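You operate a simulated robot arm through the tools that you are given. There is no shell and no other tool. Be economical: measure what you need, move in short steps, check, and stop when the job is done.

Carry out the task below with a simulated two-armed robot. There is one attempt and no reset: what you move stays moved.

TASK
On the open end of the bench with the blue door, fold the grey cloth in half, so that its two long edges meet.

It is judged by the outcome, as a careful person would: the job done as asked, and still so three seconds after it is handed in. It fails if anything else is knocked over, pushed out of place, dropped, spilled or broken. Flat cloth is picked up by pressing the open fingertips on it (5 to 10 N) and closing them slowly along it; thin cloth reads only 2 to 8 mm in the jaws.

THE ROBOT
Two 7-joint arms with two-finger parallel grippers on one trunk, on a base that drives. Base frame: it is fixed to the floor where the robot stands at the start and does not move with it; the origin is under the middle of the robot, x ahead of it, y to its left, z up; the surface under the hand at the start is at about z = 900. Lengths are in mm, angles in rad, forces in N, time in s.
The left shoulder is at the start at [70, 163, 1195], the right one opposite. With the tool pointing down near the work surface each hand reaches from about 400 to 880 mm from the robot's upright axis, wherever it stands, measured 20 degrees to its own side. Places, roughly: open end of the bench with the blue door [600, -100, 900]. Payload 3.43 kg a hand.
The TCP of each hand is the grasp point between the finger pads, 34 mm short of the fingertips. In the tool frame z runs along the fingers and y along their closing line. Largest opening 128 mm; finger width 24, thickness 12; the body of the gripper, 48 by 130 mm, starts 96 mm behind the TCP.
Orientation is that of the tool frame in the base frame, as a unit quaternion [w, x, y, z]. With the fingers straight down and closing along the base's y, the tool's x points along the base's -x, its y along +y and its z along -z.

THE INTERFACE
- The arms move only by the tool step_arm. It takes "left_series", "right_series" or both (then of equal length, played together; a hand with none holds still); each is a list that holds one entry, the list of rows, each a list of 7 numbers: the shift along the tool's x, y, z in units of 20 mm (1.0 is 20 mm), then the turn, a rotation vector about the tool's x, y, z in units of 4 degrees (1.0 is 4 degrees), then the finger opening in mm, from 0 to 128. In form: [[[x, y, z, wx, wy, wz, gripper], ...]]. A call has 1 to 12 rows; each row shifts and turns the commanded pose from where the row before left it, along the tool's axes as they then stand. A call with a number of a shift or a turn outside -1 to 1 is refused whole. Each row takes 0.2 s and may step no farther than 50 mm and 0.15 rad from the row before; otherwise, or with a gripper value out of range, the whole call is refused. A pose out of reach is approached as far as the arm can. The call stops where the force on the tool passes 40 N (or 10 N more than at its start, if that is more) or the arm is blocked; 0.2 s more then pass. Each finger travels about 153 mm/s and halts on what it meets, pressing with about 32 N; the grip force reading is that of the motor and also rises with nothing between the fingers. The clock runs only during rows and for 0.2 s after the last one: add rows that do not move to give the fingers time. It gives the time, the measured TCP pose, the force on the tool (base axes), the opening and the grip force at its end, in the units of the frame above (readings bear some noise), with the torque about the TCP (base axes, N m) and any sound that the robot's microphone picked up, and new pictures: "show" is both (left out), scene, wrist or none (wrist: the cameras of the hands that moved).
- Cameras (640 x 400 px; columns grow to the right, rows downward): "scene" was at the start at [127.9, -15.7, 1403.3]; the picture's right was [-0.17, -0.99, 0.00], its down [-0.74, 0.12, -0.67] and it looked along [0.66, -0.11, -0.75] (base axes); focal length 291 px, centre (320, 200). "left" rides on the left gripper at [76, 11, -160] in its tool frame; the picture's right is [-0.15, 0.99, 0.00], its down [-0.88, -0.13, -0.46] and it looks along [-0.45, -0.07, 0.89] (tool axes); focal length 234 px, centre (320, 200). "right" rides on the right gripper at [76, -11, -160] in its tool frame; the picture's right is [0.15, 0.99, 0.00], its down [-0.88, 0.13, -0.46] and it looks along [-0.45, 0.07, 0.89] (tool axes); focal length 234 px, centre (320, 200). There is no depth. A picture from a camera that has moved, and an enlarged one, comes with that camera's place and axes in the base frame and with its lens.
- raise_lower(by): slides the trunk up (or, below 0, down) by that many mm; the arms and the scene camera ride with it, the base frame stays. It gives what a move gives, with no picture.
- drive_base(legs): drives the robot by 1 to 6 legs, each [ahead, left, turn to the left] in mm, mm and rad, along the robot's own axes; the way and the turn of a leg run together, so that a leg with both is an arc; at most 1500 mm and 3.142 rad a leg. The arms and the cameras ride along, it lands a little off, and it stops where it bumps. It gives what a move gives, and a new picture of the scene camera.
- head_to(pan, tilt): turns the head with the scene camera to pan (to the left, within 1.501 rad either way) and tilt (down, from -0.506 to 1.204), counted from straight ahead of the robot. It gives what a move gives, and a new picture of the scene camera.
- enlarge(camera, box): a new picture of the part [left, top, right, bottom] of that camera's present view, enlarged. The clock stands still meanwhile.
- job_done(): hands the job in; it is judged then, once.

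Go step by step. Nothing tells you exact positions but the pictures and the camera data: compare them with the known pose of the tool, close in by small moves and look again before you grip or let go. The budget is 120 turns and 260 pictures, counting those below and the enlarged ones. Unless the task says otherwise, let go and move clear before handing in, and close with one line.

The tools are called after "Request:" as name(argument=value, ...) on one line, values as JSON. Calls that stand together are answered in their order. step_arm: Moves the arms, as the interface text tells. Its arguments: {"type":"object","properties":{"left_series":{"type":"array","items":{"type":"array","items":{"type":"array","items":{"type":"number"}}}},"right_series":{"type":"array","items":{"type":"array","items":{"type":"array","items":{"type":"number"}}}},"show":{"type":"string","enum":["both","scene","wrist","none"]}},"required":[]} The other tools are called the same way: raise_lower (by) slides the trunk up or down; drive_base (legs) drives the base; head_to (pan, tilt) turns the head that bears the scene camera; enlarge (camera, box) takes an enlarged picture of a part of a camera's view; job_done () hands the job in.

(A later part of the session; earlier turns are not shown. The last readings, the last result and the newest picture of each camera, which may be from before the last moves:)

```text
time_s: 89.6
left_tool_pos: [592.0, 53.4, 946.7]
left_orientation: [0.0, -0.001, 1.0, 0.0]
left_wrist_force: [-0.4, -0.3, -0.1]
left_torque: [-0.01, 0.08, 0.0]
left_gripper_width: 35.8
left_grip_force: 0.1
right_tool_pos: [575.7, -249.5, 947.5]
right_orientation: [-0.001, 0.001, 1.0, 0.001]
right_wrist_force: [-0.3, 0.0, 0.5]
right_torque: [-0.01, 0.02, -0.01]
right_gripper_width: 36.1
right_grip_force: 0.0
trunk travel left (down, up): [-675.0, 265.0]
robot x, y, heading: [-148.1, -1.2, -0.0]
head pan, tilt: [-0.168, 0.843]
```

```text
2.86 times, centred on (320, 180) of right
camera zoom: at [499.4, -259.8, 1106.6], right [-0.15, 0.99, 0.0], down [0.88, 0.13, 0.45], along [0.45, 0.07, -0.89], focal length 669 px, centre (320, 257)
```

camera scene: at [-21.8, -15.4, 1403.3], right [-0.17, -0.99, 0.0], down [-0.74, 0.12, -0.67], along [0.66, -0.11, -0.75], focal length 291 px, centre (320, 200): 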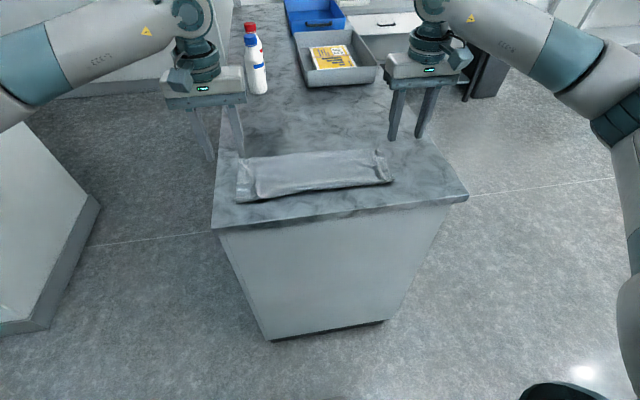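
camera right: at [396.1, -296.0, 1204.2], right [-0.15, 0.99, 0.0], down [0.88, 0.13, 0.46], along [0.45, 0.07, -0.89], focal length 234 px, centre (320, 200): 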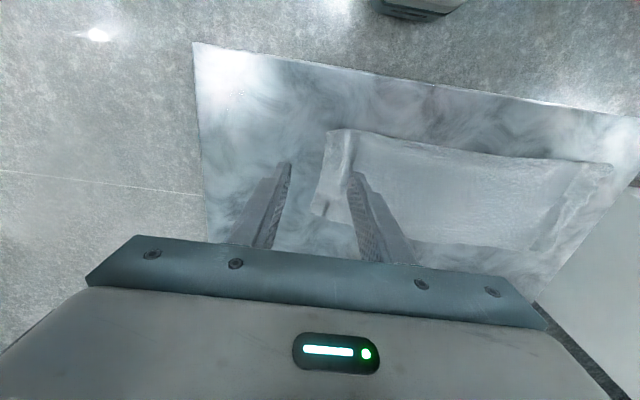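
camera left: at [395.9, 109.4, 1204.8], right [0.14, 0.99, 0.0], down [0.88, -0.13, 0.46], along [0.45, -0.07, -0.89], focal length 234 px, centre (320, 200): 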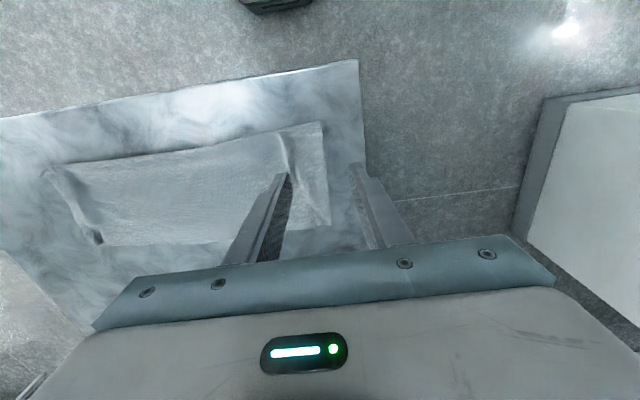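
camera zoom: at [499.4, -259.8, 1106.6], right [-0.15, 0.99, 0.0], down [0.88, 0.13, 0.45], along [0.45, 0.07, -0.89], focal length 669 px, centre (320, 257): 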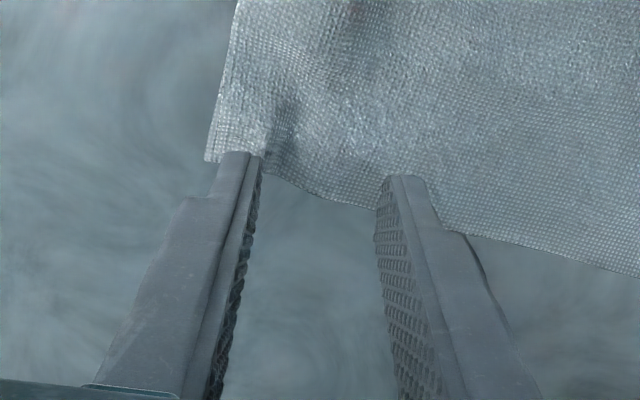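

Request:
step_arm(left_series=[[[0.15, 0, 0.2, 0, 0, 0, 36], [0, 0, 0.2, 0, 0, 0, 36], [0, 0, 0.12, 0, 0, 0, 36], [0, 0, 0, 0, 0, 0, 36]]], right_series=[[[0, 0.15, 0.2, 0, 0, 0, 36], [0, 0, 0.2, 0, 0, 0, 36], [0, 0, 0.1, 0, 0, 0, 36], [0, 0, 0, 0, 0, 0, 36]]], show="none")

```text
time_s: 90.6
left_tool_pos: [587.4, 53.3, 936.9]
left_orientation: [0.0, -0.001, 1.0, 0.0]
left_wrist_force: [-1.0, 0.5, -0.9]
left_torque: [-0.02, -0.01, 0.02]
left_gripper_width: 35.9
left_grip_force: 0.1
right_tool_pos: [575.1, -246.7, 938.9]
right_orientation: [0.0, 0.0, 1.0, 0.001]
right_wrist_force: [0.2, -0.1, 0.4]
right_torque: [0.01, -0.02, -0.05]
right_gripper_width: 36.0
right_grip_force: 0.0
trunk travel left (down, up): [-675.0, 265.0]
robot x, y, heading: [-149.5, -0.3, -0.001]
head pan, tilt: [-0.168, 0.843]
```

Request:
step_arm(left_series=[[[0, 0, 0.07, 0, 0, 0, 36], [0, 0, 0.02, 0, 0, 0, 36], [0, 0, 0, 0, 0, 0, 36]]], right_series=[[[0, 0, 0.09, 0, 0, 0, 36], [0, 0, 0.02, 0, 0, 0, 36], [0, 0, 0, 0, 0, 0, 36]]], show="none")

```text
time_s: 91.4
left_tool_pos: [587.6, 54.1, 935.3]
left_orientation: [0.0, -0.001, 1.0, 0.001]
left_wrist_force: [-0.8, 0.2, 1.8]
left_torque: [0.02, -0.01, 0.0]
left_gripper_width: 36.1
left_grip_force: 0.0
right_tool_pos: [575.5, -246.3, 937.4]
right_orientation: [0.0, 0.001, 1.0, 0.0]
right_wrist_force: [0.5, 0.6, 0.9]
right_torque: [-0.02, -0.03, 0.0]
right_gripper_width: 36.2
right_grip_force: 0.0
trunk travel left (down, up): [-675.0, 265.0]
robot x, y, heading: [-148.0, -1.1, 0.001]
head pan, tilt: [-0.168, 0.843]
```

Request:
step_arm(left_series=[[[0, 0, 0.03, 0, 0, 0, 36], [0, 0, 0, 0, 0, 0, 33], [0, 0, 0, 0, 0, 0, 30], [0, 0, 0, 0, 0, 0, 27], [0, 0, 0, 0, 0, 0, 24], [0, 0, 0, 0, 0, 0, 20], [0, 0, 0, 0, 0, 0, 16], [0, 0, 0, 0, 0, 0, 12], [0, 0, 0, 0, 0, 0, 8], [0, 0, 0, 0, 0, 0, 4], [0, 0, 0, 0, 0, 0, 0], [0, 0, 0, 0, 0, 0, 0]]], right_series=[[[0, 0, 0.05, 0, 0, 0, 36], [0, 0, 0, 0, 0, 0, 33], [0, 0, 0, 0, 0, 0, 30], [0, 0, 0, 0, 0, 0, 27], [0, 0, 0, 0, 0, 0, 24], [0, 0, 0, 0, 0, 0, 20], [0, 0, 0, 0, 0, 0, 16], [0, 0, 0, 0, 0, 0, 12], [0, 0, 0, 0, 0, 0, 8], [0, 0, 0, 0, 0, 0, 4], [0, 0, 0, 0, 0, 0, 0], [0, 0, 0, 0, 0, 0, 0]]], show="wrist")

```text
time_s: 94.0
left_tool_pos: [587.3, 54.7, 936.1]
left_orientation: [0.0, -0.001, 1.0, -0.002]
left_wrist_force: [-0.4, -8.7, 2.7]
left_torque: [-0.32, 0.04, 0.03]
left_gripper_width: 1.9
left_grip_force: 32.1
right_tool_pos: [573.6, -245.1, 937.1]
right_orientation: [0.0, -0.001, 1.0, 0.0]
right_wrist_force: [0.4, 10.0, 6.7]
right_torque: [0.32, 0.01, -0.04]
right_gripper_width: 3.5
right_grip_force: 31.9
trunk travel left (down, up): [-675.0, 265.0]
robot x, y, heading: [-146.7, -0.9, -0.003]
head pan, tilt: [-0.168, 0.843]
camera right: at [497.9, -256.2, 1095.3], right [-0.15, 0.99, 0.0], down [0.88, 0.13, 0.46], along [0.45, 0.07, -0.89], focal length 234 px, centre (320, 200)
camera left: at [511.6, 66.2, 1095.5], right [0.15, 0.99, 0.0], down [0.88, -0.13, 0.46], along [0.45, -0.07, -0.89], focal length 234 px, centre (320, 200)
```

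right: 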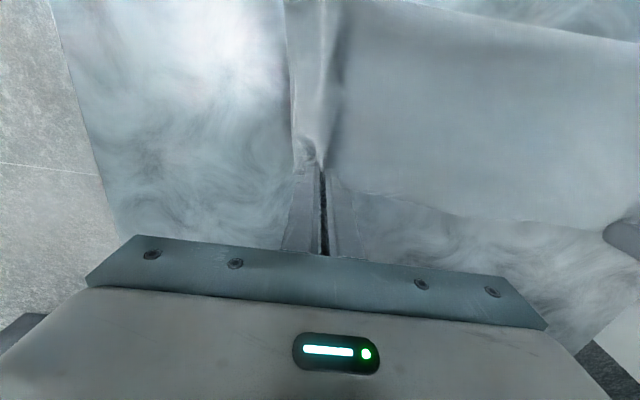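
left: 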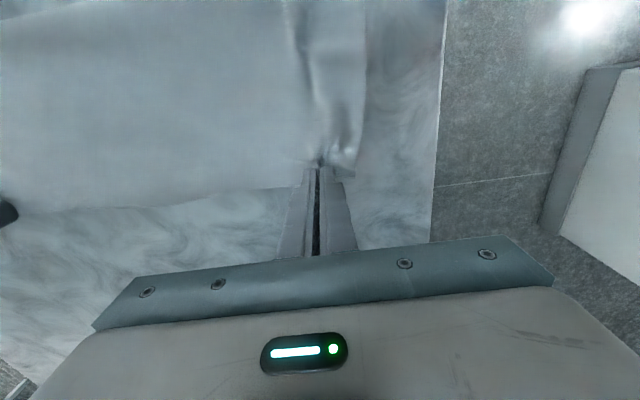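

Both hands hold the edge. I'll lift a bit to see the lower layer.

Request:
step_arm(left_series=[[[0.2, -0.1, -0.6, 0, 0, 0, 0], [0.3, -0.1, -0.7, 0, 0, 0, 0], [0.3, 0, -0.7, 0, 0, 0, 0], [0.3, 0, -0.7, 0, 0, 0, 0]]], right_series=[[[0.2, 0.1, -0.6, 0, 0, 0, 0], [0.3, 0.1, -0.7, 0, 0, 0, 0], [0.3, 0, -0.7, 0, 0, 0, 0], [0.3, 0, -0.7, 0, 0, 0, 0]]])

Request:
enlarge(camera="scene", box=[210, 80, 410, 210])

Request:
enlarge(camera="right", box=[240, 60, 640, 280])

Request:
enlarge(camera="left", box=[0, 60, 400, 280])

```text
time_s: 95.0
left_tool_pos: [563.8, 51.6, 990.1]
left_orientation: [-0.001, 0.0, 1.0, 0.001]
left_wrist_force: [-0.9, -2.6, -0.3]
left_torque: [-0.05, -0.01, 0.0]
left_gripper_width: 1.6
left_grip_force: 31.8
right_tool_pos: [552.2, -241.9, 990.2]
right_orientation: [0.001, 0.0, 1.0, -0.001]
right_wrist_force: [0.2, 2.1, 0.5]
right_torque: [0.04, -0.03, 0.0]
right_gripper_width: 3.1
right_grip_force: 31.8
trunk travel left (down, up): [-675.0, 265.0]
robot x, y, heading: [-147.7, 4.8, 0.0]
head pan, tilt: [-0.168, 0.843]
camera scene: at [-21.9, -15.7, 1403.4], right [-0.17, -0.99, 0.0], down [-0.74, 0.12, -0.67], along [0.66, -0.11, -0.75], focal length 291 px, centre (320, 200)
camera right: at [475.8, -252.9, 1149.0], right [-0.15, 0.99, 0.0], down [0.88, 0.13, 0.46], along [0.45, 0.07, -0.89], focal length 234 px, centre (320, 200)
camera left: at [489.4, 62.3, 1149.9], right [0.15, 0.99, 0.0], down [0.88, -0.13, 0.46], along [0.45, -0.07, -0.89], focal length 234 px, centre (320, 200)
```

scene: 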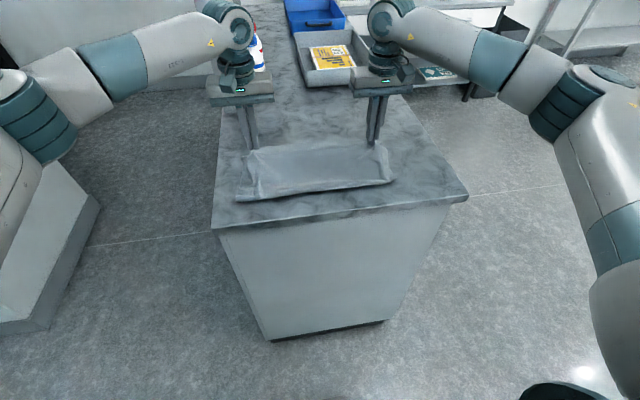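
right: 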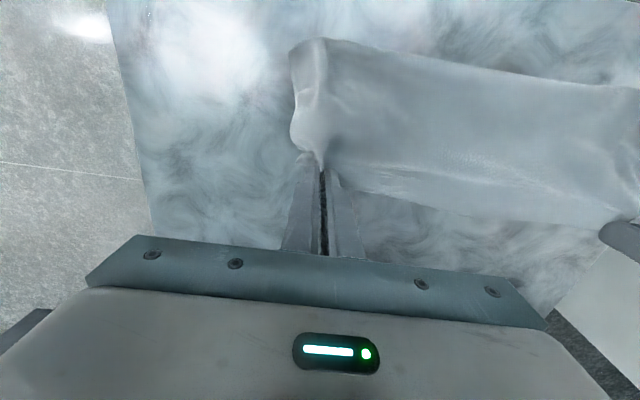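
left: 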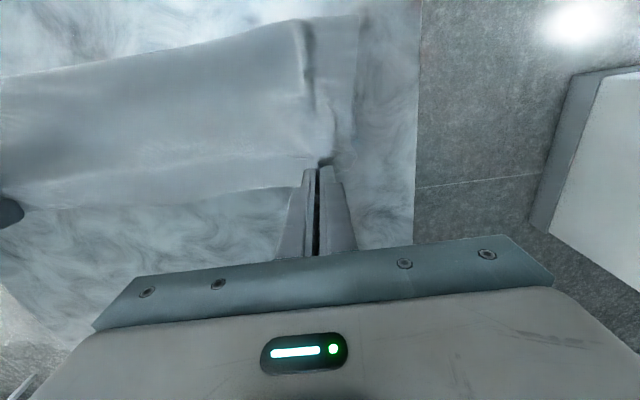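

```text
3.08 times, centred on (310, 145) of scene
camera zoom: at [-21.9, -15.7, 1403.4], right [-0.17, -0.99, 0.0], down [-0.74, 0.12, -0.67], along [0.66, -0.11, -0.75], focal length 896 px, centre (351, 369)
```

zoom: 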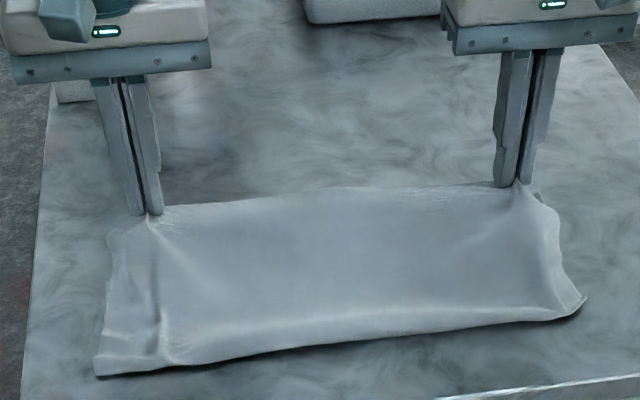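

```text
1.60 times, centred on (440, 170) of right
camera zoom: at [475.8, -252.9, 1149.0], right [-0.15, 0.99, 0.0], down [0.88, 0.13, 0.46], along [0.45, 0.07, -0.89], focal length 375 px, centre (128, 248)
```

zoom: 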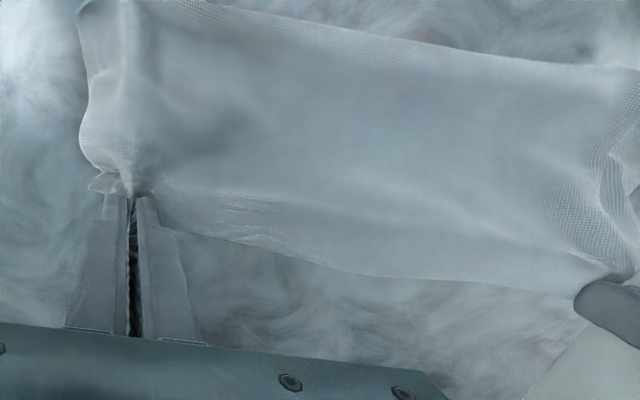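

```text
1.60 times, centred on (200, 170) of left
camera zoom: at [489.4, 62.3, 1149.9], right [0.15, 0.99, 0.0], down [0.88, -0.13, 0.46], along [0.45, -0.07, -0.89], focal length 375 px, centre (512, 248)
```

zoom: 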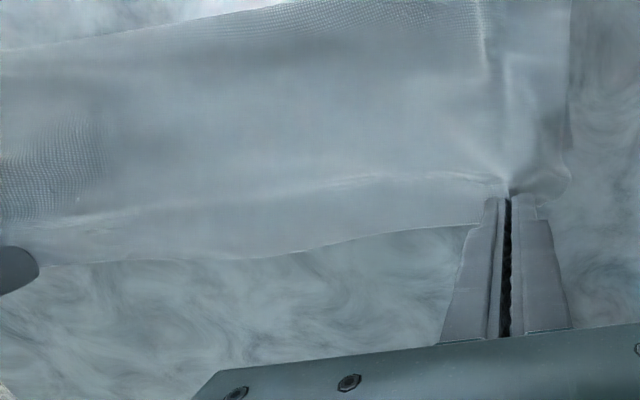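

The lifted edge keeps its forward orientation. I'll carry it up and back to roll the fold towards the robot and reveal the lower layer's edge to the wrist cameras.

Request:
step_arm(left_series=[[[0.8, 0, -0.5, 0, 0, 0, 0], [0.8, 0, -0.5, 0, 0, 0, 0], [0.8, 0, -0.5, 0, 0, 0, 0], [0.8, 0, -0.4, 0, 0, 0, 0], [0.8, 0, -0.4, 0, 0, 0, 0], [0.8, 0, -0.3, 0, 0, 0, 0], [0.8, 0, 0, 0, 0, 0, 0], [0.6, 0, 0, 0, 0, 0, 0]]], right_series=[[[0.8, 0, -0.5, 0, 0, 0, 0], [0.8, 0, -0.5, 0, 0, 0, 0], [0.8, 0, -0.5, 0, 0, 0, 0], [0.8, 0, -0.4, 0, 0, 0, 0], [0.8, 0, -0.4, 0, 0, 0, 0], [0.8, 0, -0.3, 0, 0, 0, 0], [0.6, 0, 0, 0, 0, 0, 0], [0.4, 0, 0, 0, 0, 0, 0]]])

Request:
enlarge(camera="right", box=[240, 60, 640, 280])

Request:
enlarge(camera="left", box=[0, 60, 400, 280])

Request:
enlarge(camera="scene", box=[210, 80, 410, 210])

```text
time_s: 96.8
left_tool_pos: [442.3, 50.0, 1041.8]
left_orientation: [0.0, -0.001, 1.0, 0.0]
left_wrist_force: [0.1, -1.4, -0.4]
left_torque: [0.01, 0.01, -0.03]
left_gripper_width: 2.1
left_grip_force: 32.4
right_tool_pos: [437.7, -242.4, 1042.4]
right_orientation: [0.0, 0.0, 1.0, 0.001]
right_wrist_force: [0.7, 2.6, 0.2]
right_torque: [-0.01, 0.01, -0.02]
right_gripper_width: 3.2
right_grip_force: 32.3
trunk travel left (down, up): [-675.0, 265.0]
robot x, y, heading: [-150.3, -0.5, 0.003]
head pan, tilt: [-0.168, 0.843]
camera scene: at [-21.1, -15.8, 1403.3], right [-0.17, -0.99, 0.0], down [-0.74, 0.12, -0.67], along [0.66, -0.11, -0.75], focal length 291 px, centre (320, 200)
camera right: at [360.5, -253.2, 1200.9], right [-0.15, 0.99, 0.0], down [0.88, 0.13, 0.46], along [0.45, 0.07, -0.89], focal length 234 px, centre (320, 200)
camera left: at [366.3, 61.5, 1201.8], right [0.14, 0.99, 0.0], down [0.88, -0.13, 0.46], along [0.45, -0.07, -0.89], focal length 234 px, centre (320, 200)
```

scene: 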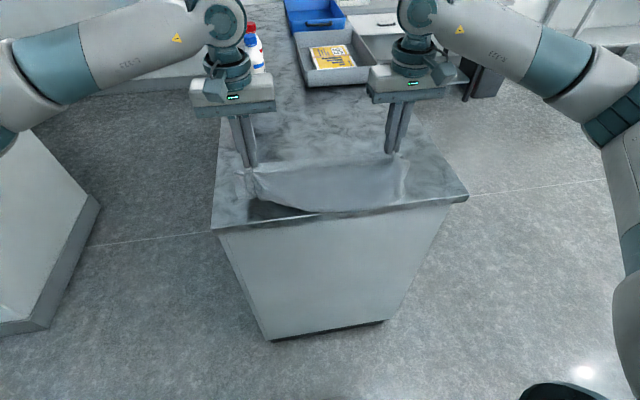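
right: 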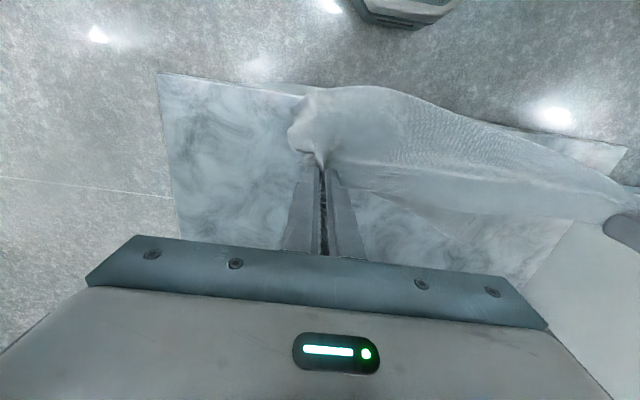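
left: 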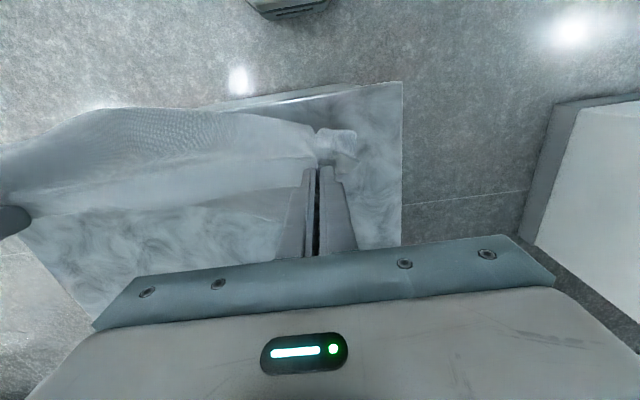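

```text
1.60 times, centred on (440, 170) of right
camera zoom: at [360.5, -253.2, 1200.9], right [-0.15, 0.99, 0.0], down [0.88, 0.13, 0.46], along [0.45, 0.07, -0.89], focal length 375 px, centre (128, 248)
```

zoom: 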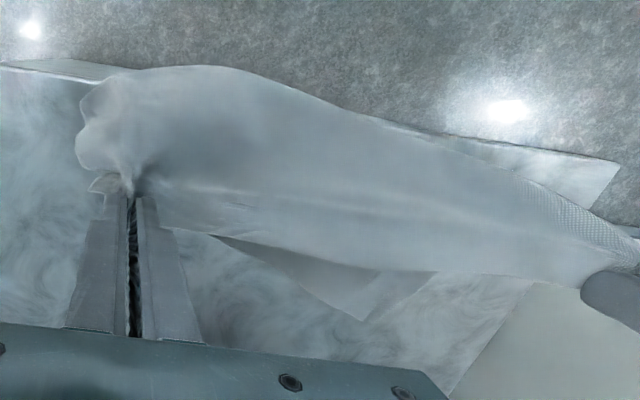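

```text
1.60 times, centred on (200, 170) of left
camera zoom: at [366.3, 61.5, 1201.8], right [0.14, 0.99, 0.0], down [0.88, -0.13, 0.46], along [0.45, -0.07, -0.89], focal length 375 px, centre (512, 248)
```

zoom: 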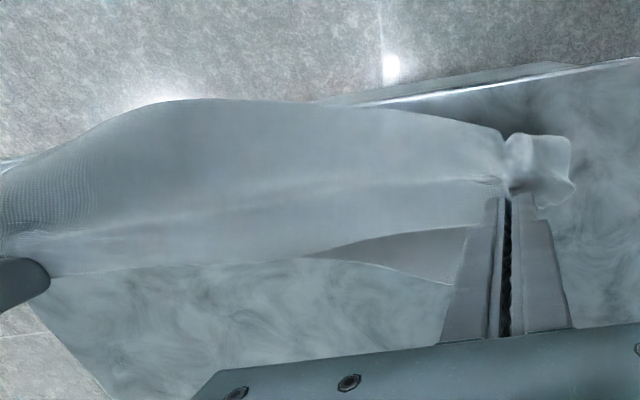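

```text
3.08 times, centred on (310, 145) of scene
camera zoom: at [-21.1, -15.8, 1403.3], right [-0.17, -0.99, 0.0], down [-0.74, 0.12, -0.67], along [0.66, -0.11, -0.75], focal length 896 px, centre (351, 369)
```

zoom: 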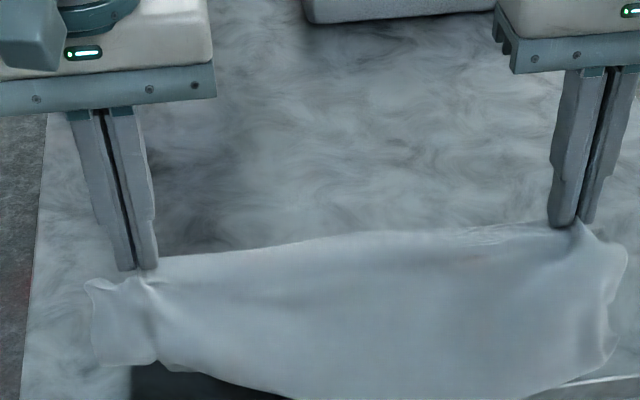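

The lower layer is being carried too at the right corner: the right hand holds both edges there, while the left holds only the top. I'll lay it back forward so the left edge lands on the lower layer's edge at about x 555, then check.

Request:
step_arm(left_series=[[[-0.8, 0, 0.2, 0, 0, 0, 0], [-0.8, 0, 0.3, 0, 0, 0, 0], [-0.8, 0, 0.5, 0, 0, 0, 0], [-0.8, 0, 0.6, 0, 0, 0, 0], [-0.7, 0, 0.8, 0, 0, 0, 0], [-0.6, 0, 0.8, 0, 0, 0, 0], [-0.5, 0, 0.8, 0, 0, 0, 0], [-0.3, 0, 0.8, 0, 0, 0, 0]]], right_series=[[[-0.85, 0, 0.2, 0, 0, 0, 0], [-0.85, 0, 0.3, 0, 0, 0, 0], [-0.85, 0, 0.5, 0, 0, 0, 0], [-0.85, 0, 0.6, 0, 0, 0, 0], [-0.75, 0, 0.8, 0, 0, 0, 0], [-0.65, 0, 0.8, 0, 0, 0, 0], [-0.55, 0, 0.8, 0, 0, 0, 0], [-0.35, 0, 0.8, 0, 0, 0, 0]]])

Request:
enlarge(camera="right", box=[240, 60, 640, 280])

Request:
enlarge(camera="left", box=[0, 60, 400, 280])

Request:
enlarge(camera="scene", box=[210, 80, 410, 210])

```text
time_s: 98.6
left_tool_pos: [547.4, 51.2, 942.5]
left_orientation: [0.0, -0.001, 1.0, 0.0]
left_wrist_force: [1.1, -1.2, -0.5]
left_torque: [0.0, 0.0, 0.0]
left_gripper_width: 1.9
left_grip_force: 31.1
right_tool_pos: [552.2, -243.0, 945.2]
right_orientation: [-0.001, 0.0, 1.0, 0.0]
right_wrist_force: [-0.6, 1.2, -0.3]
right_torque: [0.07, 0.02, -0.05]
right_gripper_width: 3.0
right_grip_force: 32.0
trunk travel left (down, up): [-675.0, 265.0]
robot x, y, heading: [-150.4, 0.2, -0.002]
head pan, tilt: [-0.168, 0.843]
camera scene: at [-19.9, -15.8, 1403.2], right [-0.17, -0.99, 0.0], down [-0.74, 0.12, -0.66], along [0.66, -0.11, -0.75], focal length 291 px, centre (320, 200)
camera right: at [475.3, -253.5, 1104.0], right [-0.15, 0.99, 0.0], down [0.88, 0.13, 0.45], along [0.45, 0.07, -0.89], focal length 234 px, centre (320, 200)
camera left: at [473.4, 62.1, 1104.1], right [0.15, 0.99, 0.0], down [0.88, -0.13, 0.46], along [0.45, -0.07, -0.89], focal length 234 px, centre (320, 200)
```

scene: 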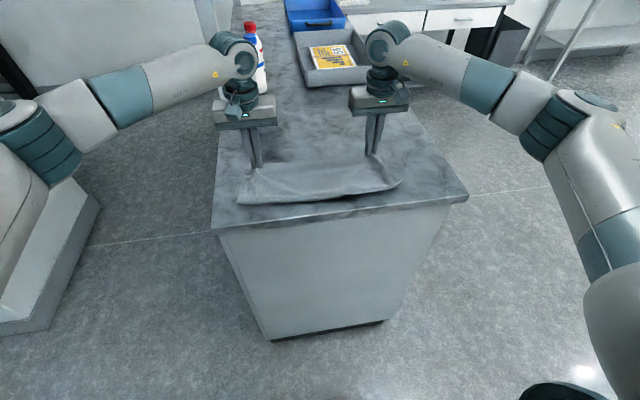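
right: 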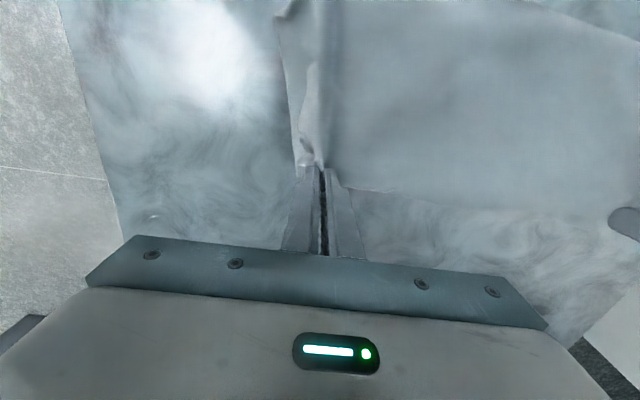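
left: 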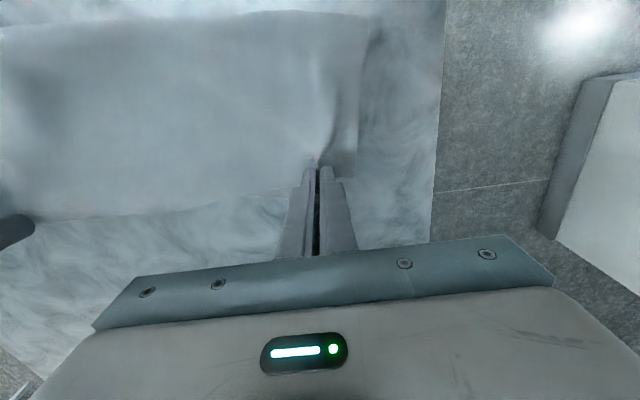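

```text
1.60 times, centred on (440, 170) of right
camera zoom: at [475.3, -253.5, 1104.0], right [-0.15, 0.99, 0.0], down [0.88, 0.13, 0.45], along [0.45, 0.07, -0.89], focal length 375 px, centre (128, 248)
```

zoom: 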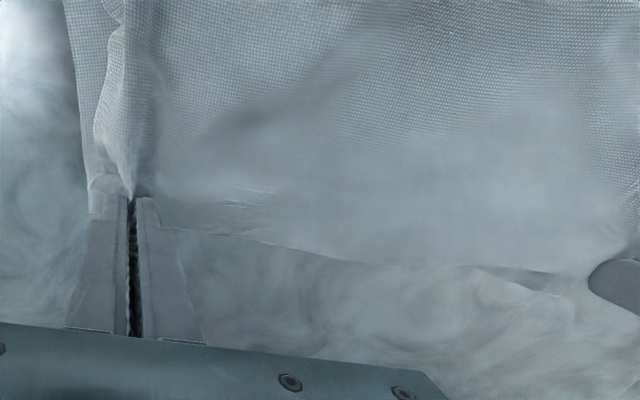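

```text
1.60 times, centred on (200, 170) of left
camera zoom: at [473.4, 62.1, 1104.1], right [0.15, 0.99, 0.0], down [0.88, -0.13, 0.46], along [0.45, -0.07, -0.89], focal length 375 px, centre (512, 248)
```

zoom: 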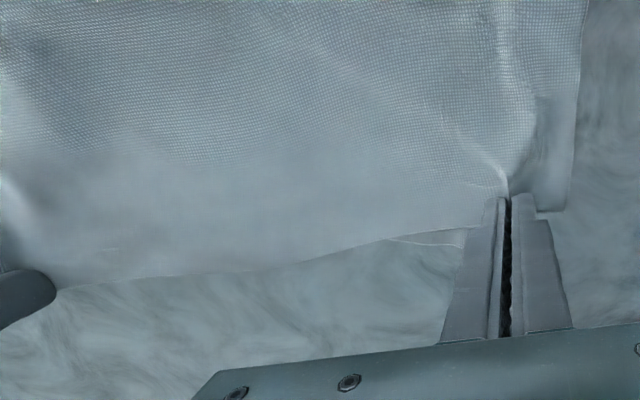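

```text
3.08 times, centred on (310, 145) of scene
camera zoom: at [-19.9, -15.8, 1403.2], right [-0.17, -0.99, 0.0], down [-0.74, 0.12, -0.66], along [0.66, -0.11, -0.75], focal length 896 px, centre (351, 369)
```

zoom: 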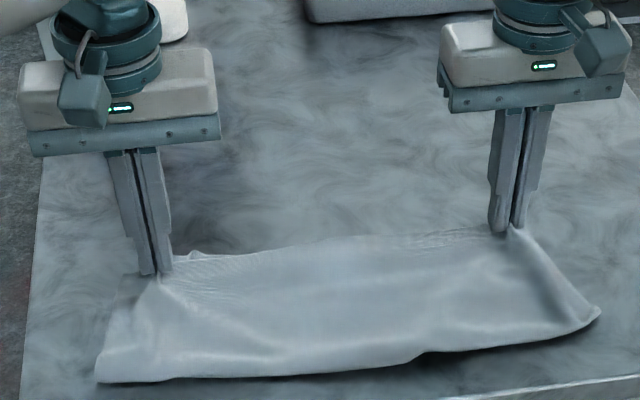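

Now the edges match well. On the left the lower edge just peeks out under the top one, and on the right both are in the jaws together. I'll set down and release gently.

Request:
step_arm(left_series=[[[0, 0, 0.2, 0, 0, 0, 0], [0, 0, 0.05, 0, 0, 0, 0], [0, 0, 0, 0, 0, 0, 6], [0, 0, 0, 0, 0, 0, 12], [0, 0, 0, 0, 0, 0, 18], [0, 0, 0, 0, 0, 0, 26], [0, 0, 0, 0, 0, 0, 36], [0, 0, -0.5, 0, 0, 0, 44], [0, 0, -0.8, 0, 0, 0, 50], [0, 0, -1, 0, 0, 0, 50], [0, 0.3, -1, 0, 0, 0, 50], [0, 0.3, -1, 0, 0, 0, 50]]], right_series=[[[0, 0, 0.25, 0, 0, 0, 0], [0, 0, 0.1, 0, 0, 0, 0], [0, 0, 0, 0, 0, 0, 6], [0, 0, 0, 0, 0, 0, 12], [0, 0, 0, 0, 0, 0, 18], [0, 0, 0, 0, 0, 0, 26], [0, 0, 0, 0, 0, 0, 36], [0, 0, -0.5, 0, 0, 0, 44], [0, 0, -0.8, 0, 0, 0, 50], [0, 0, -1, 0, 0, 0, 50], [0, -0.3, -1, 0, 0, 0, 50], [0, -0.3, -1, 0, 0, 0, 50]]])

Request:
enlarge(camera="right", box=[240, 60, 560, 240])

Request:
enlarge(camera="left", box=[80, 60, 400, 240])

Request:
enlarge(camera="scene", box=[210, 80, 410, 210])

```text
time_s: 101.2
left_tool_pos: [546.9, 63.5, 1027.1]
left_orientation: [-0.001, -0.001, 1.0, 0.0]
left_wrist_force: [0.1, -0.5, 0.3]
left_torque: [-0.01, -0.04, -0.03]
left_gripper_width: 50.0
left_grip_force: 0.1
right_tool_pos: [550.1, -254.6, 1026.2]
right_orientation: [0.0, -0.001, 1.0, 0.0]
right_wrist_force: [0.4, -1.0, 0.1]
right_torque: [0.04, -0.02, 0.02]
right_gripper_width: 49.9
right_grip_force: 0.0
trunk travel left (down, up): [-675.0, 265.0]
robot x, y, heading: [-148.9, -0.6, 0.002]
head pan, tilt: [-0.168, 0.843]
camera scene: at [-21.6, -15.5, 1403.3], right [-0.17, -0.99, 0.0], down [-0.74, 0.12, -0.67], along [0.66, -0.11, -0.75], focal length 291 px, centre (320, 200)
camera right: at [473.8, -264.4, 1184.8], right [-0.15, 0.99, 0.0], down [0.88, 0.13, 0.46], along [0.45, 0.07, -0.89], focal length 234 px, centre (320, 200)
camera left: at [471.8, 74.6, 1186.8], right [0.14, 0.99, 0.0], down [0.88, -0.13, 0.46], along [0.45, -0.07, -0.89], focal length 234 px, centre (320, 200)
```

scene: 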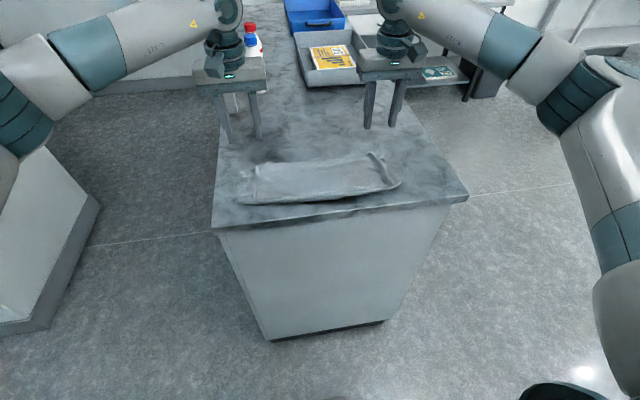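
right: 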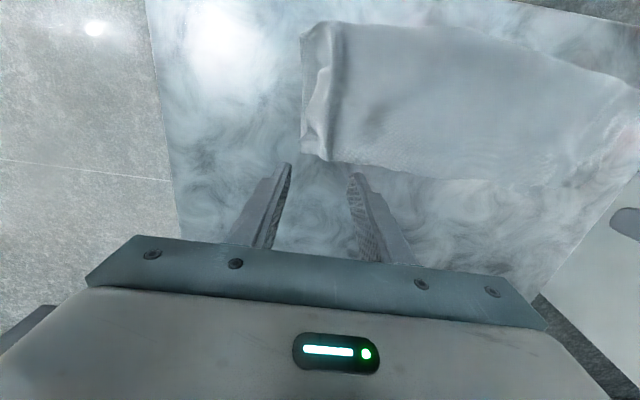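
left: 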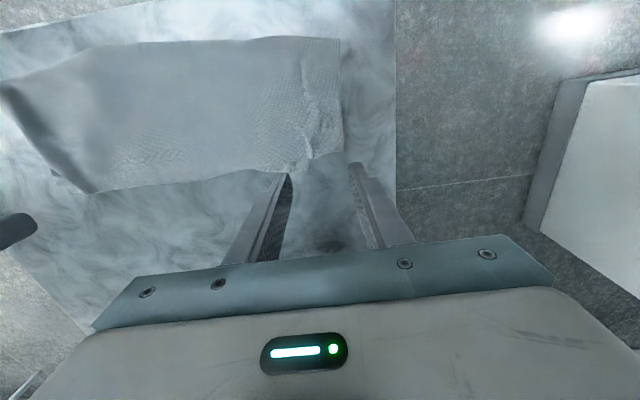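

```text
2.00 times, centred on (400, 150) of right
camera zoom: at [473.8, -264.4, 1184.8], right [-0.15, 0.99, 0.0], down [0.88, 0.13, 0.46], along [0.45, 0.07, -0.89], focal length 468 px, centre (160, 300)
```

zoom: 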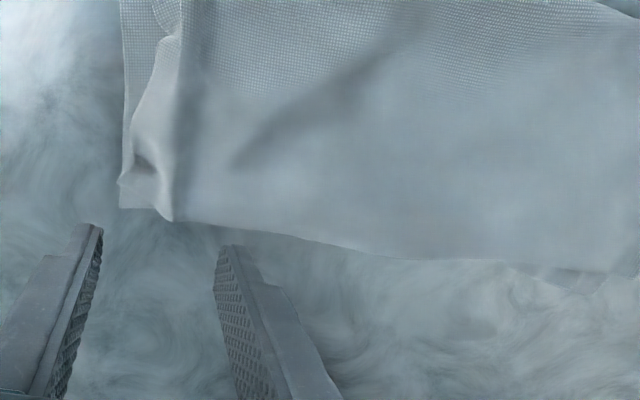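

```text
2.00 times, centred on (240, 150) of left
camera zoom: at [471.8, 74.6, 1186.8], right [0.14, 0.99, 0.0], down [0.88, -0.13, 0.46], along [0.45, -0.07, -0.89], focal length 468 px, centre (480, 300)
```

zoom: 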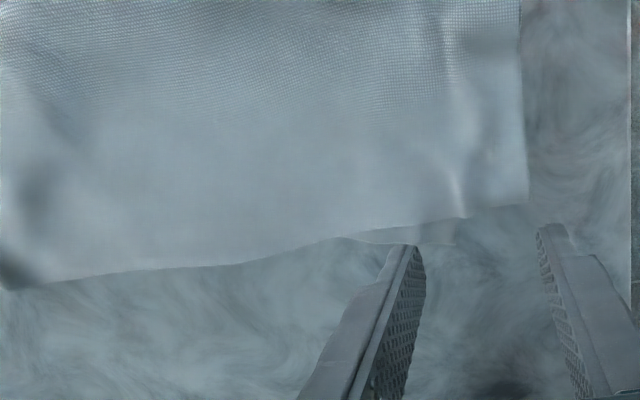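

```text
3.08 times, centred on (310, 145) of scene
camera zoom: at [-21.6, -15.5, 1403.3], right [-0.17, -0.99, 0.0], down [-0.74, 0.12, -0.67], along [0.66, -0.11, -0.75], focal length 896 px, centre (351, 369)
```

zoom: 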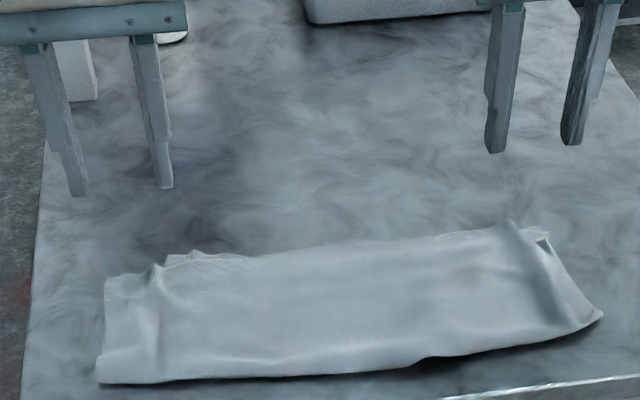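

The edges are close to matching. I'll inspect the details along the open edge and at the ends.

Request:
step_arm(left_series=[[[-0.9, 0.6, 0, 0, 0, 0, 50], [-0.9, 0.6, 0, 0, 0, 0, 50], [-0.5, 0.6, 0, 0, 0, 0, 50]]], right_series=[[[-0.9, -0.6, 0, 0, 0, 0, 50], [-0.9, -0.6, 0, 0, 0, 0, 50], [-0.5, -0.6, 0, 0, 0, 0, 50]]], show="none")

Request:
enlarge(camera="left", box=[180, 40, 340, 150])

Request:
enlarge(camera="left", box=[30, 60, 190, 170])

Request:
enlarge(camera="right", box=[310, 20, 470, 130])

Request:
enlarge(camera="right", box=[450, 50, 610, 160])

```text
time_s: 102.0
left_tool_pos: [594.0, 100.0, 1024.7]
left_orientation: [0.0, -0.001, 1.0, 0.0]
left_wrist_force: [0.3, -0.6, 0.0]
left_torque: [0.0, 0.01, 0.01]
left_gripper_width: 49.8
left_grip_force: 0.0
right_tool_pos: [597.0, -290.4, 1024.3]
right_orientation: [-0.001, 0.0, 1.0, 0.0]
right_wrist_force: [0.4, -0.1, 0.6]
right_torque: [0.0, 0.0, 0.01]
right_gripper_width: 49.6
right_grip_force: 0.1
trunk travel left (down, up): [-675.0, 265.0]
robot x, y, heading: [-149.9, -2.0, -0.004]
head pan, tilt: [-0.168, 0.843]
```

```text
3.64 times, centred on (260, 95) of left
camera zoom: at [518.6, 110.1, 1185.3], right [0.15, 0.99, 0.0], down [0.88, -0.13, 0.46], along [0.45, -0.07, -0.89], focal length 852 px, centre (538, 582)
```

zoom: 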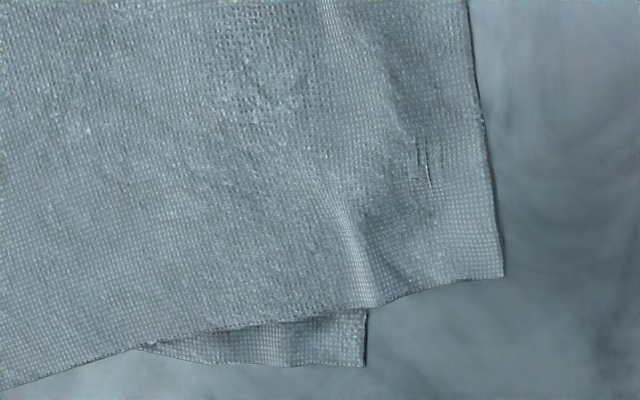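

```text
3.64 times, centred on (110, 115) of left
camera zoom: at [518.6, 110.1, 1185.3], right [0.15, 0.99, 0.0], down [0.88, -0.13, 0.46], along [0.45, -0.07, -0.89], focal length 852 px, centre (1084, 509)
```

zoom: 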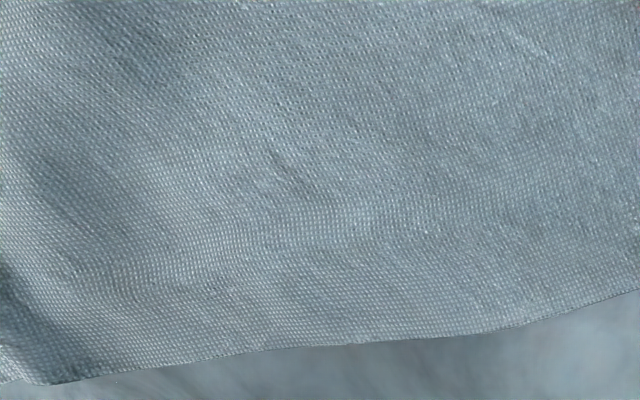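

```text
3.64 times, centred on (390, 75) of right
camera zoom: at [520.8, -300.8, 1183.6], right [-0.15, 0.99, 0.0], down [0.88, 0.13, 0.45], along [0.45, 0.07, -0.89], focal length 852 px, centre (66, 654)
```

zoom: 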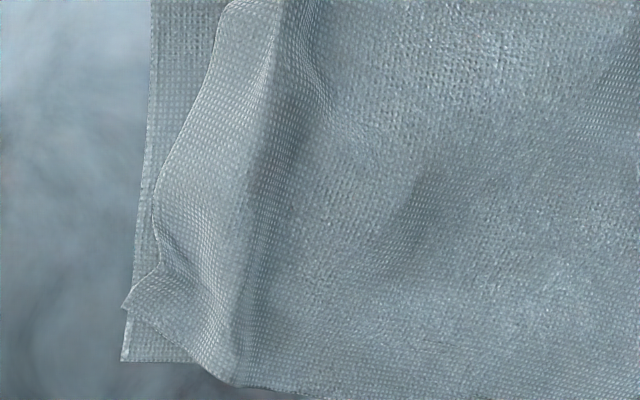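

```text
3.64 times, centred on (530, 105) of right
camera zoom: at [520.8, -300.8, 1183.6], right [-0.15, 0.99, 0.0], down [0.88, 0.13, 0.45], along [0.45, 0.07, -0.89], focal length 852 px, centre (-444, 546)
```

zoom: 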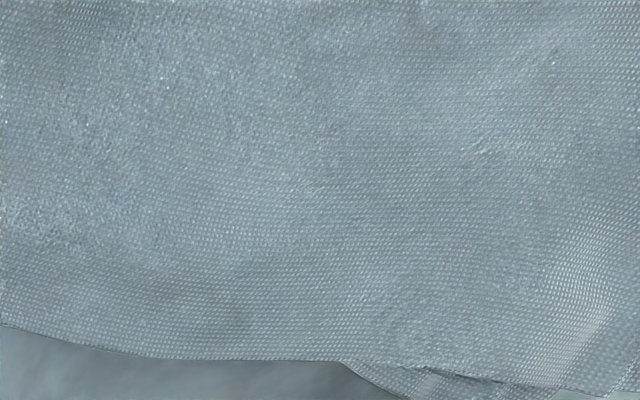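

The edges nearly meet, but the layers are bunched: the lower left corner is about 45 mm inboard. A cleaner finish is to pick up the top edge at both corners and hang the whole cloth as a straight curtain. Then I'll lay it out towards me and bring the edge forward over itself, so the grip never has to flip.

Request:
step_arm(left_series=[[[0.5, -0.4, 0.7, 0, 0, 0, 30], [0.5, -0.4, 0.8, 0, 0, 0, 30], [0.5, -0.4, 0.8, 0, 0, 0, 30], [0.5, -0.4, 0.8, 0, 0, 0, 30], [0.1, 0, 0.8, 0, 0, 0, 30]]], right_series=[[[0.5, 0.6, 0.7, 0, 0, 0, 40], [0.5, 0.6, 0.8, 0, 0, 0, 40], [0.5, 0.6, 0.8, 0, 0, 0, 40], [0.5, 0.6, 0.8, 0, 0, 0, 40], [0.1, 0, 0.8, 0, 0, 0, 40]]], show="none")

Request:
enlarge(camera="left", box=[220, 110, 420, 250])

Request:
enlarge(camera="right", box=[220, 110, 420, 250])

```text
time_s: 103.2
left_tool_pos: [551.4, 66.8, 947.4]
left_orientation: [0.0, -0.001, 1.0, 0.0]
left_wrist_force: [0.4, -0.1, 0.1]
left_torque: [-0.01, 0.03, 0.01]
left_gripper_width: 30.1
left_grip_force: 0.0
right_tool_pos: [554.0, -242.7, 944.4]
right_orientation: [0.0, 0.0, 1.0, 0.0]
right_wrist_force: [-0.2, 0.1, 0.3]
right_torque: [0.02, -0.02, 0.02]
right_gripper_width: 39.8
right_grip_force: 0.1
trunk travel left (down, up): [-675.0, 265.0]
robot x, y, heading: [-148.1, -2.6, 0.002]
head pan, tilt: [-0.168, 0.843]
```

```text
2.86 times, centred on (320, 180) of left
camera zoom: at [477.2, 78.0, 1107.7], right [0.15, 0.99, 0.0], down [0.88, -0.13, 0.46], along [0.45, -0.07, -0.89], focal length 669 px, centre (320, 257)
```

zoom: 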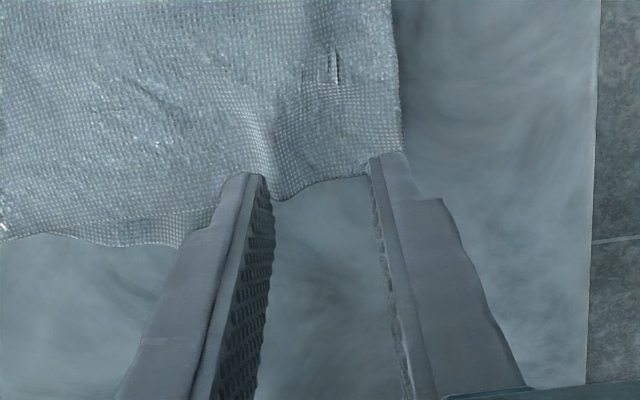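

```text
2.86 times, centred on (320, 180) of right
camera zoom: at [478.3, -253.0, 1104.0], right [-0.15, 0.99, 0.0], down [0.88, 0.13, 0.45], along [0.45, 0.07, -0.89], focal length 669 px, centre (320, 257)
```

zoom: 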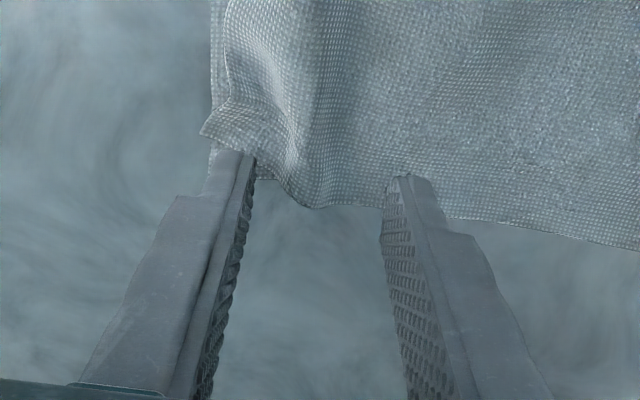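

Request:
step_arm(left_series=[[[0.1, 0, 0.25, 0, 0, 0, 30], [0, 0, 0.2, 0, 0, 0, 30], [0, 0, 0.13, 0, 0, 0, 30], [0, 0, 0, 0, 0, 0, 30]]], right_series=[[[0.2, 0, 0.1, 0, 0, 0, 40], [0, 0, 0.1, 0, 0, 0, 40], [0, 0, 0.08, 0, 0, 0, 40], [0, 0, 0, 0, 0, 0, 40]]], show="none")

```text
time_s: 104.2
left_tool_pos: [551.9, 67.6, 935.8]
left_orientation: [0.0, -0.001, 1.0, 0.0]
left_wrist_force: [-0.8, -0.6, 1.8]
left_torque: [-0.05, 0.02, 0.01]
left_gripper_width: 29.9
left_grip_force: 0.0
right_tool_pos: [550.9, -243.1, 941.2]
right_orientation: [0.0, 0.001, 1.0, 0.0]
right_wrist_force: [-0.4, 0.0, -0.6]
right_torque: [-0.01, 0.0, 0.03]
right_gripper_width: 40.0
right_grip_force: 0.1
trunk travel left (down, up): [-675.0, 265.0]
robot x, y, heading: [-147.7, 1.4, 0.0]
head pan, tilt: [-0.168, 0.843]
```

Request:
step_arm(left_series=[[[0, 0, 0.04, 0, 0, 0, 30], [0, 0, 0, 0, 0, 0, 27], [0, 0, 0, 0, 0, 0, 24], [0, 0, 0, 0, 0, 0, 21], [0, 0, 0, 0, 0, 0, 18], [0, 0, 0, 0, 0, 0, 15], [0, 0, 0, 0, 0, 0, 12], [0, 0, 0, 0, 0, 0, 9], [0, 0, 0, 0, 0, 0, 6], [0, 0, 0, 0, 0, 0, 3], [0, 0, 0, 0, 0, 0, 0], [0, 0, 0, 0, 0, 0, 0]]], right_series=[[[0, 0, 0.12, 0, 0, 0, 38], [0, 0, 0, 0, 0, 0, 35], [0, 0, 0, 0, 0, 0, 31], [0, 0, 0, 0, 0, 0, 27], [0, 0, 0, 0, 0, 0, 23], [0, 0, 0, 0, 0, 0, 19], [0, 0, 0, 0, 0, 0, 15], [0, 0, 0, 0, 0, 0, 11], [0, 0, 0, 0, 0, 0, 7], [0, 0, 0, 0, 0, 0, 3], [0, 0, 0, 0, 0, 0, 0], [0, 0, 0, 0, 0, 0, 0]]], show="none")

```text
time_s: 106.8
left_tool_pos: [549.7, 67.0, 936.9]
left_orientation: [0.0, 0.0, 1.0, 0.0]
left_wrist_force: [0.6, -2.7, 8.7]
left_torque: [-0.17, 0.02, 0.02]
left_gripper_width: 0.3
left_grip_force: 32.2
right_tool_pos: [549.7, -242.7, 939.3]
right_orientation: [0.0, 0.0, 1.0, 0.0]
right_wrist_force: [0.6, 1.6, 1.3]
right_torque: [0.08, 0.0, -0.07]
right_gripper_width: 2.2
right_grip_force: 31.6
trunk travel left (down, up): [-675.0, 265.0]
robot x, y, heading: [-148.3, 1.2, -0.001]
head pan, tilt: [-0.168, 0.843]
```

Request:
enlarge(camera="left", box=[220, 110, 420, 250])

Request:
enlarge(camera="right", box=[220, 110, 420, 250])

```text
2.86 times, centred on (320, 180) of left
camera zoom: at [473.9, 77.9, 1096.1], right [0.15, 0.99, 0.0], down [0.88, -0.13, 0.46], along [0.45, -0.07, -0.89], focal length 669 px, centre (320, 257)
```

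zoom: 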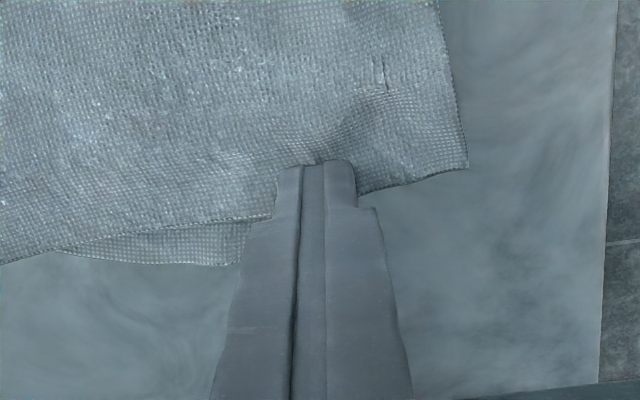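

```text
2.86 times, centred on (320, 180) of right
camera zoom: at [473.5, -253.2, 1097.8], right [-0.15, 0.99, 0.0], down [0.88, 0.13, 0.46], along [0.45, 0.07, -0.89], focal length 669 px, centre (320, 257)
```

zoom: 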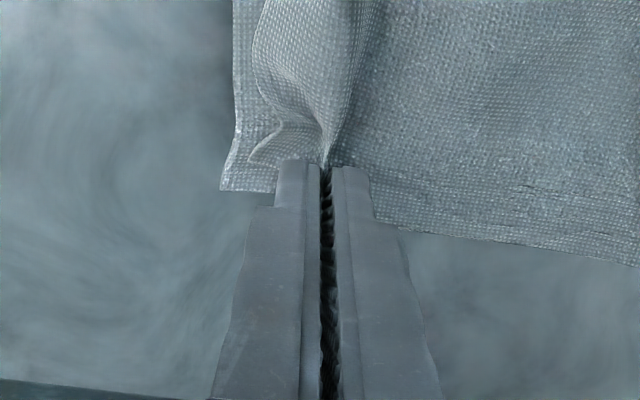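

The right hand has the top layer only. The left missed, so I'll redo it with more overlap and a firmer press.

Request:
step_arm(left_series=[[[0, 0, -0.5, 0, 0, 0, 20], [0.3, 0.1, 0, 0, 0, 0, 38], [0, 0, 0, 0, 0, 0, 38], [0, 0, 0.45, 0, 0, 0, 38], [0, 0, 0.04, 0, 0, 0, 38], [0, 0, 0, 0, 0, 0, 38]]], show="none")

```text
time_s: 108.2
left_tool_pos: [543.8, 68.3, 936.4]
left_orientation: [0.0, -0.001, 1.0, -0.001]
left_wrist_force: [-0.1, -0.3, 2.9]
left_torque: [-0.1, -0.05, 0.0]
left_gripper_width: 37.9
left_grip_force: 0.1
right_tool_pos: [550.3, -242.7, 938.7]
right_orientation: [0.0, -0.001, 1.0, 0.0]
right_wrist_force: [-0.2, 0.2, -0.1]
right_torque: [0.02, 0.03, 0.01]
right_gripper_width: 2.1
right_grip_force: 32.3
trunk travel left (down, up): [-675.0, 265.0]
robot x, y, heading: [-144.6, 1.5, -0.002]
head pan, tilt: [-0.168, 0.843]
```

Request:
step_arm(left_series=[[[0, 0, 0.05, 0, 0, 0, 38], [0, 0, 0, 0, 0, 0, 35], [0, 0, 0, 0, 0, 0, 32], [0, 0, 0, 0, 0, 0, 29], [0, 0, 0, 0, 0, 0, 26], [0, 0, 0, 0, 0, 0, 22], [0, 0, 0, 0, 0, 0, 18], [0, 0, 0, 0, 0, 0, 14], [0, 0, 0, 0, 0, 0, 10], [0, 0, 0, 0, 0, 0, 5], [0, 0, 0, 0, 0, 0, 0], [0, 0, 0, 0, 0, 0, 0]]], show="none")

Request:
enlarge(camera="left", box=[220, 110, 420, 250])

```text
time_s: 110.8
left_tool_pos: [541.9, 69.5, 935.9]
left_orientation: [0.0, 0.0, 1.0, 0.0]
left_wrist_force: [0.4, -10.5, 16.0]
left_torque: [-0.46, -0.02, 0.01]
left_gripper_width: 6.1
left_grip_force: 31.9
right_tool_pos: [549.1, -242.1, 939.4]
right_orientation: [0.001, 0.001, 1.0, 0.001]
right_wrist_force: [-0.3, 9.9, 0.3]
right_torque: [0.33, 0.03, -0.06]
right_gripper_width: 2.3
right_grip_force: 31.5
trunk travel left (down, up): [-675.0, 265.0]
robot x, y, heading: [-146.2, 1.0, -0.004]
head pan, tilt: [-0.168, 0.843]
```

```text
2.86 times, centred on (320, 180) of left
camera zoom: at [467.3, 79.1, 1096.0], right [0.15, 0.99, 0.0], down [0.88, -0.13, 0.46], along [0.45, -0.07, -0.89], focal length 669 px, centre (320, 257)
```

zoom: 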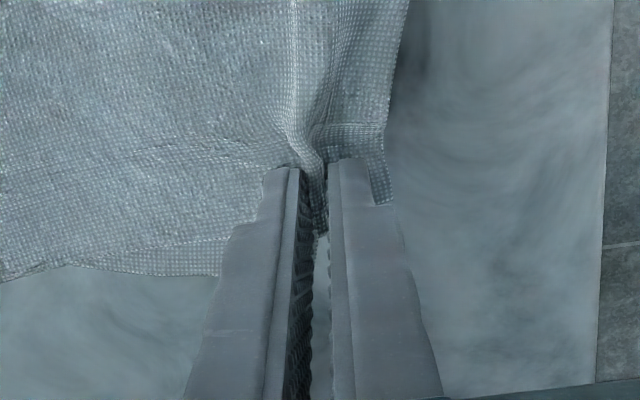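

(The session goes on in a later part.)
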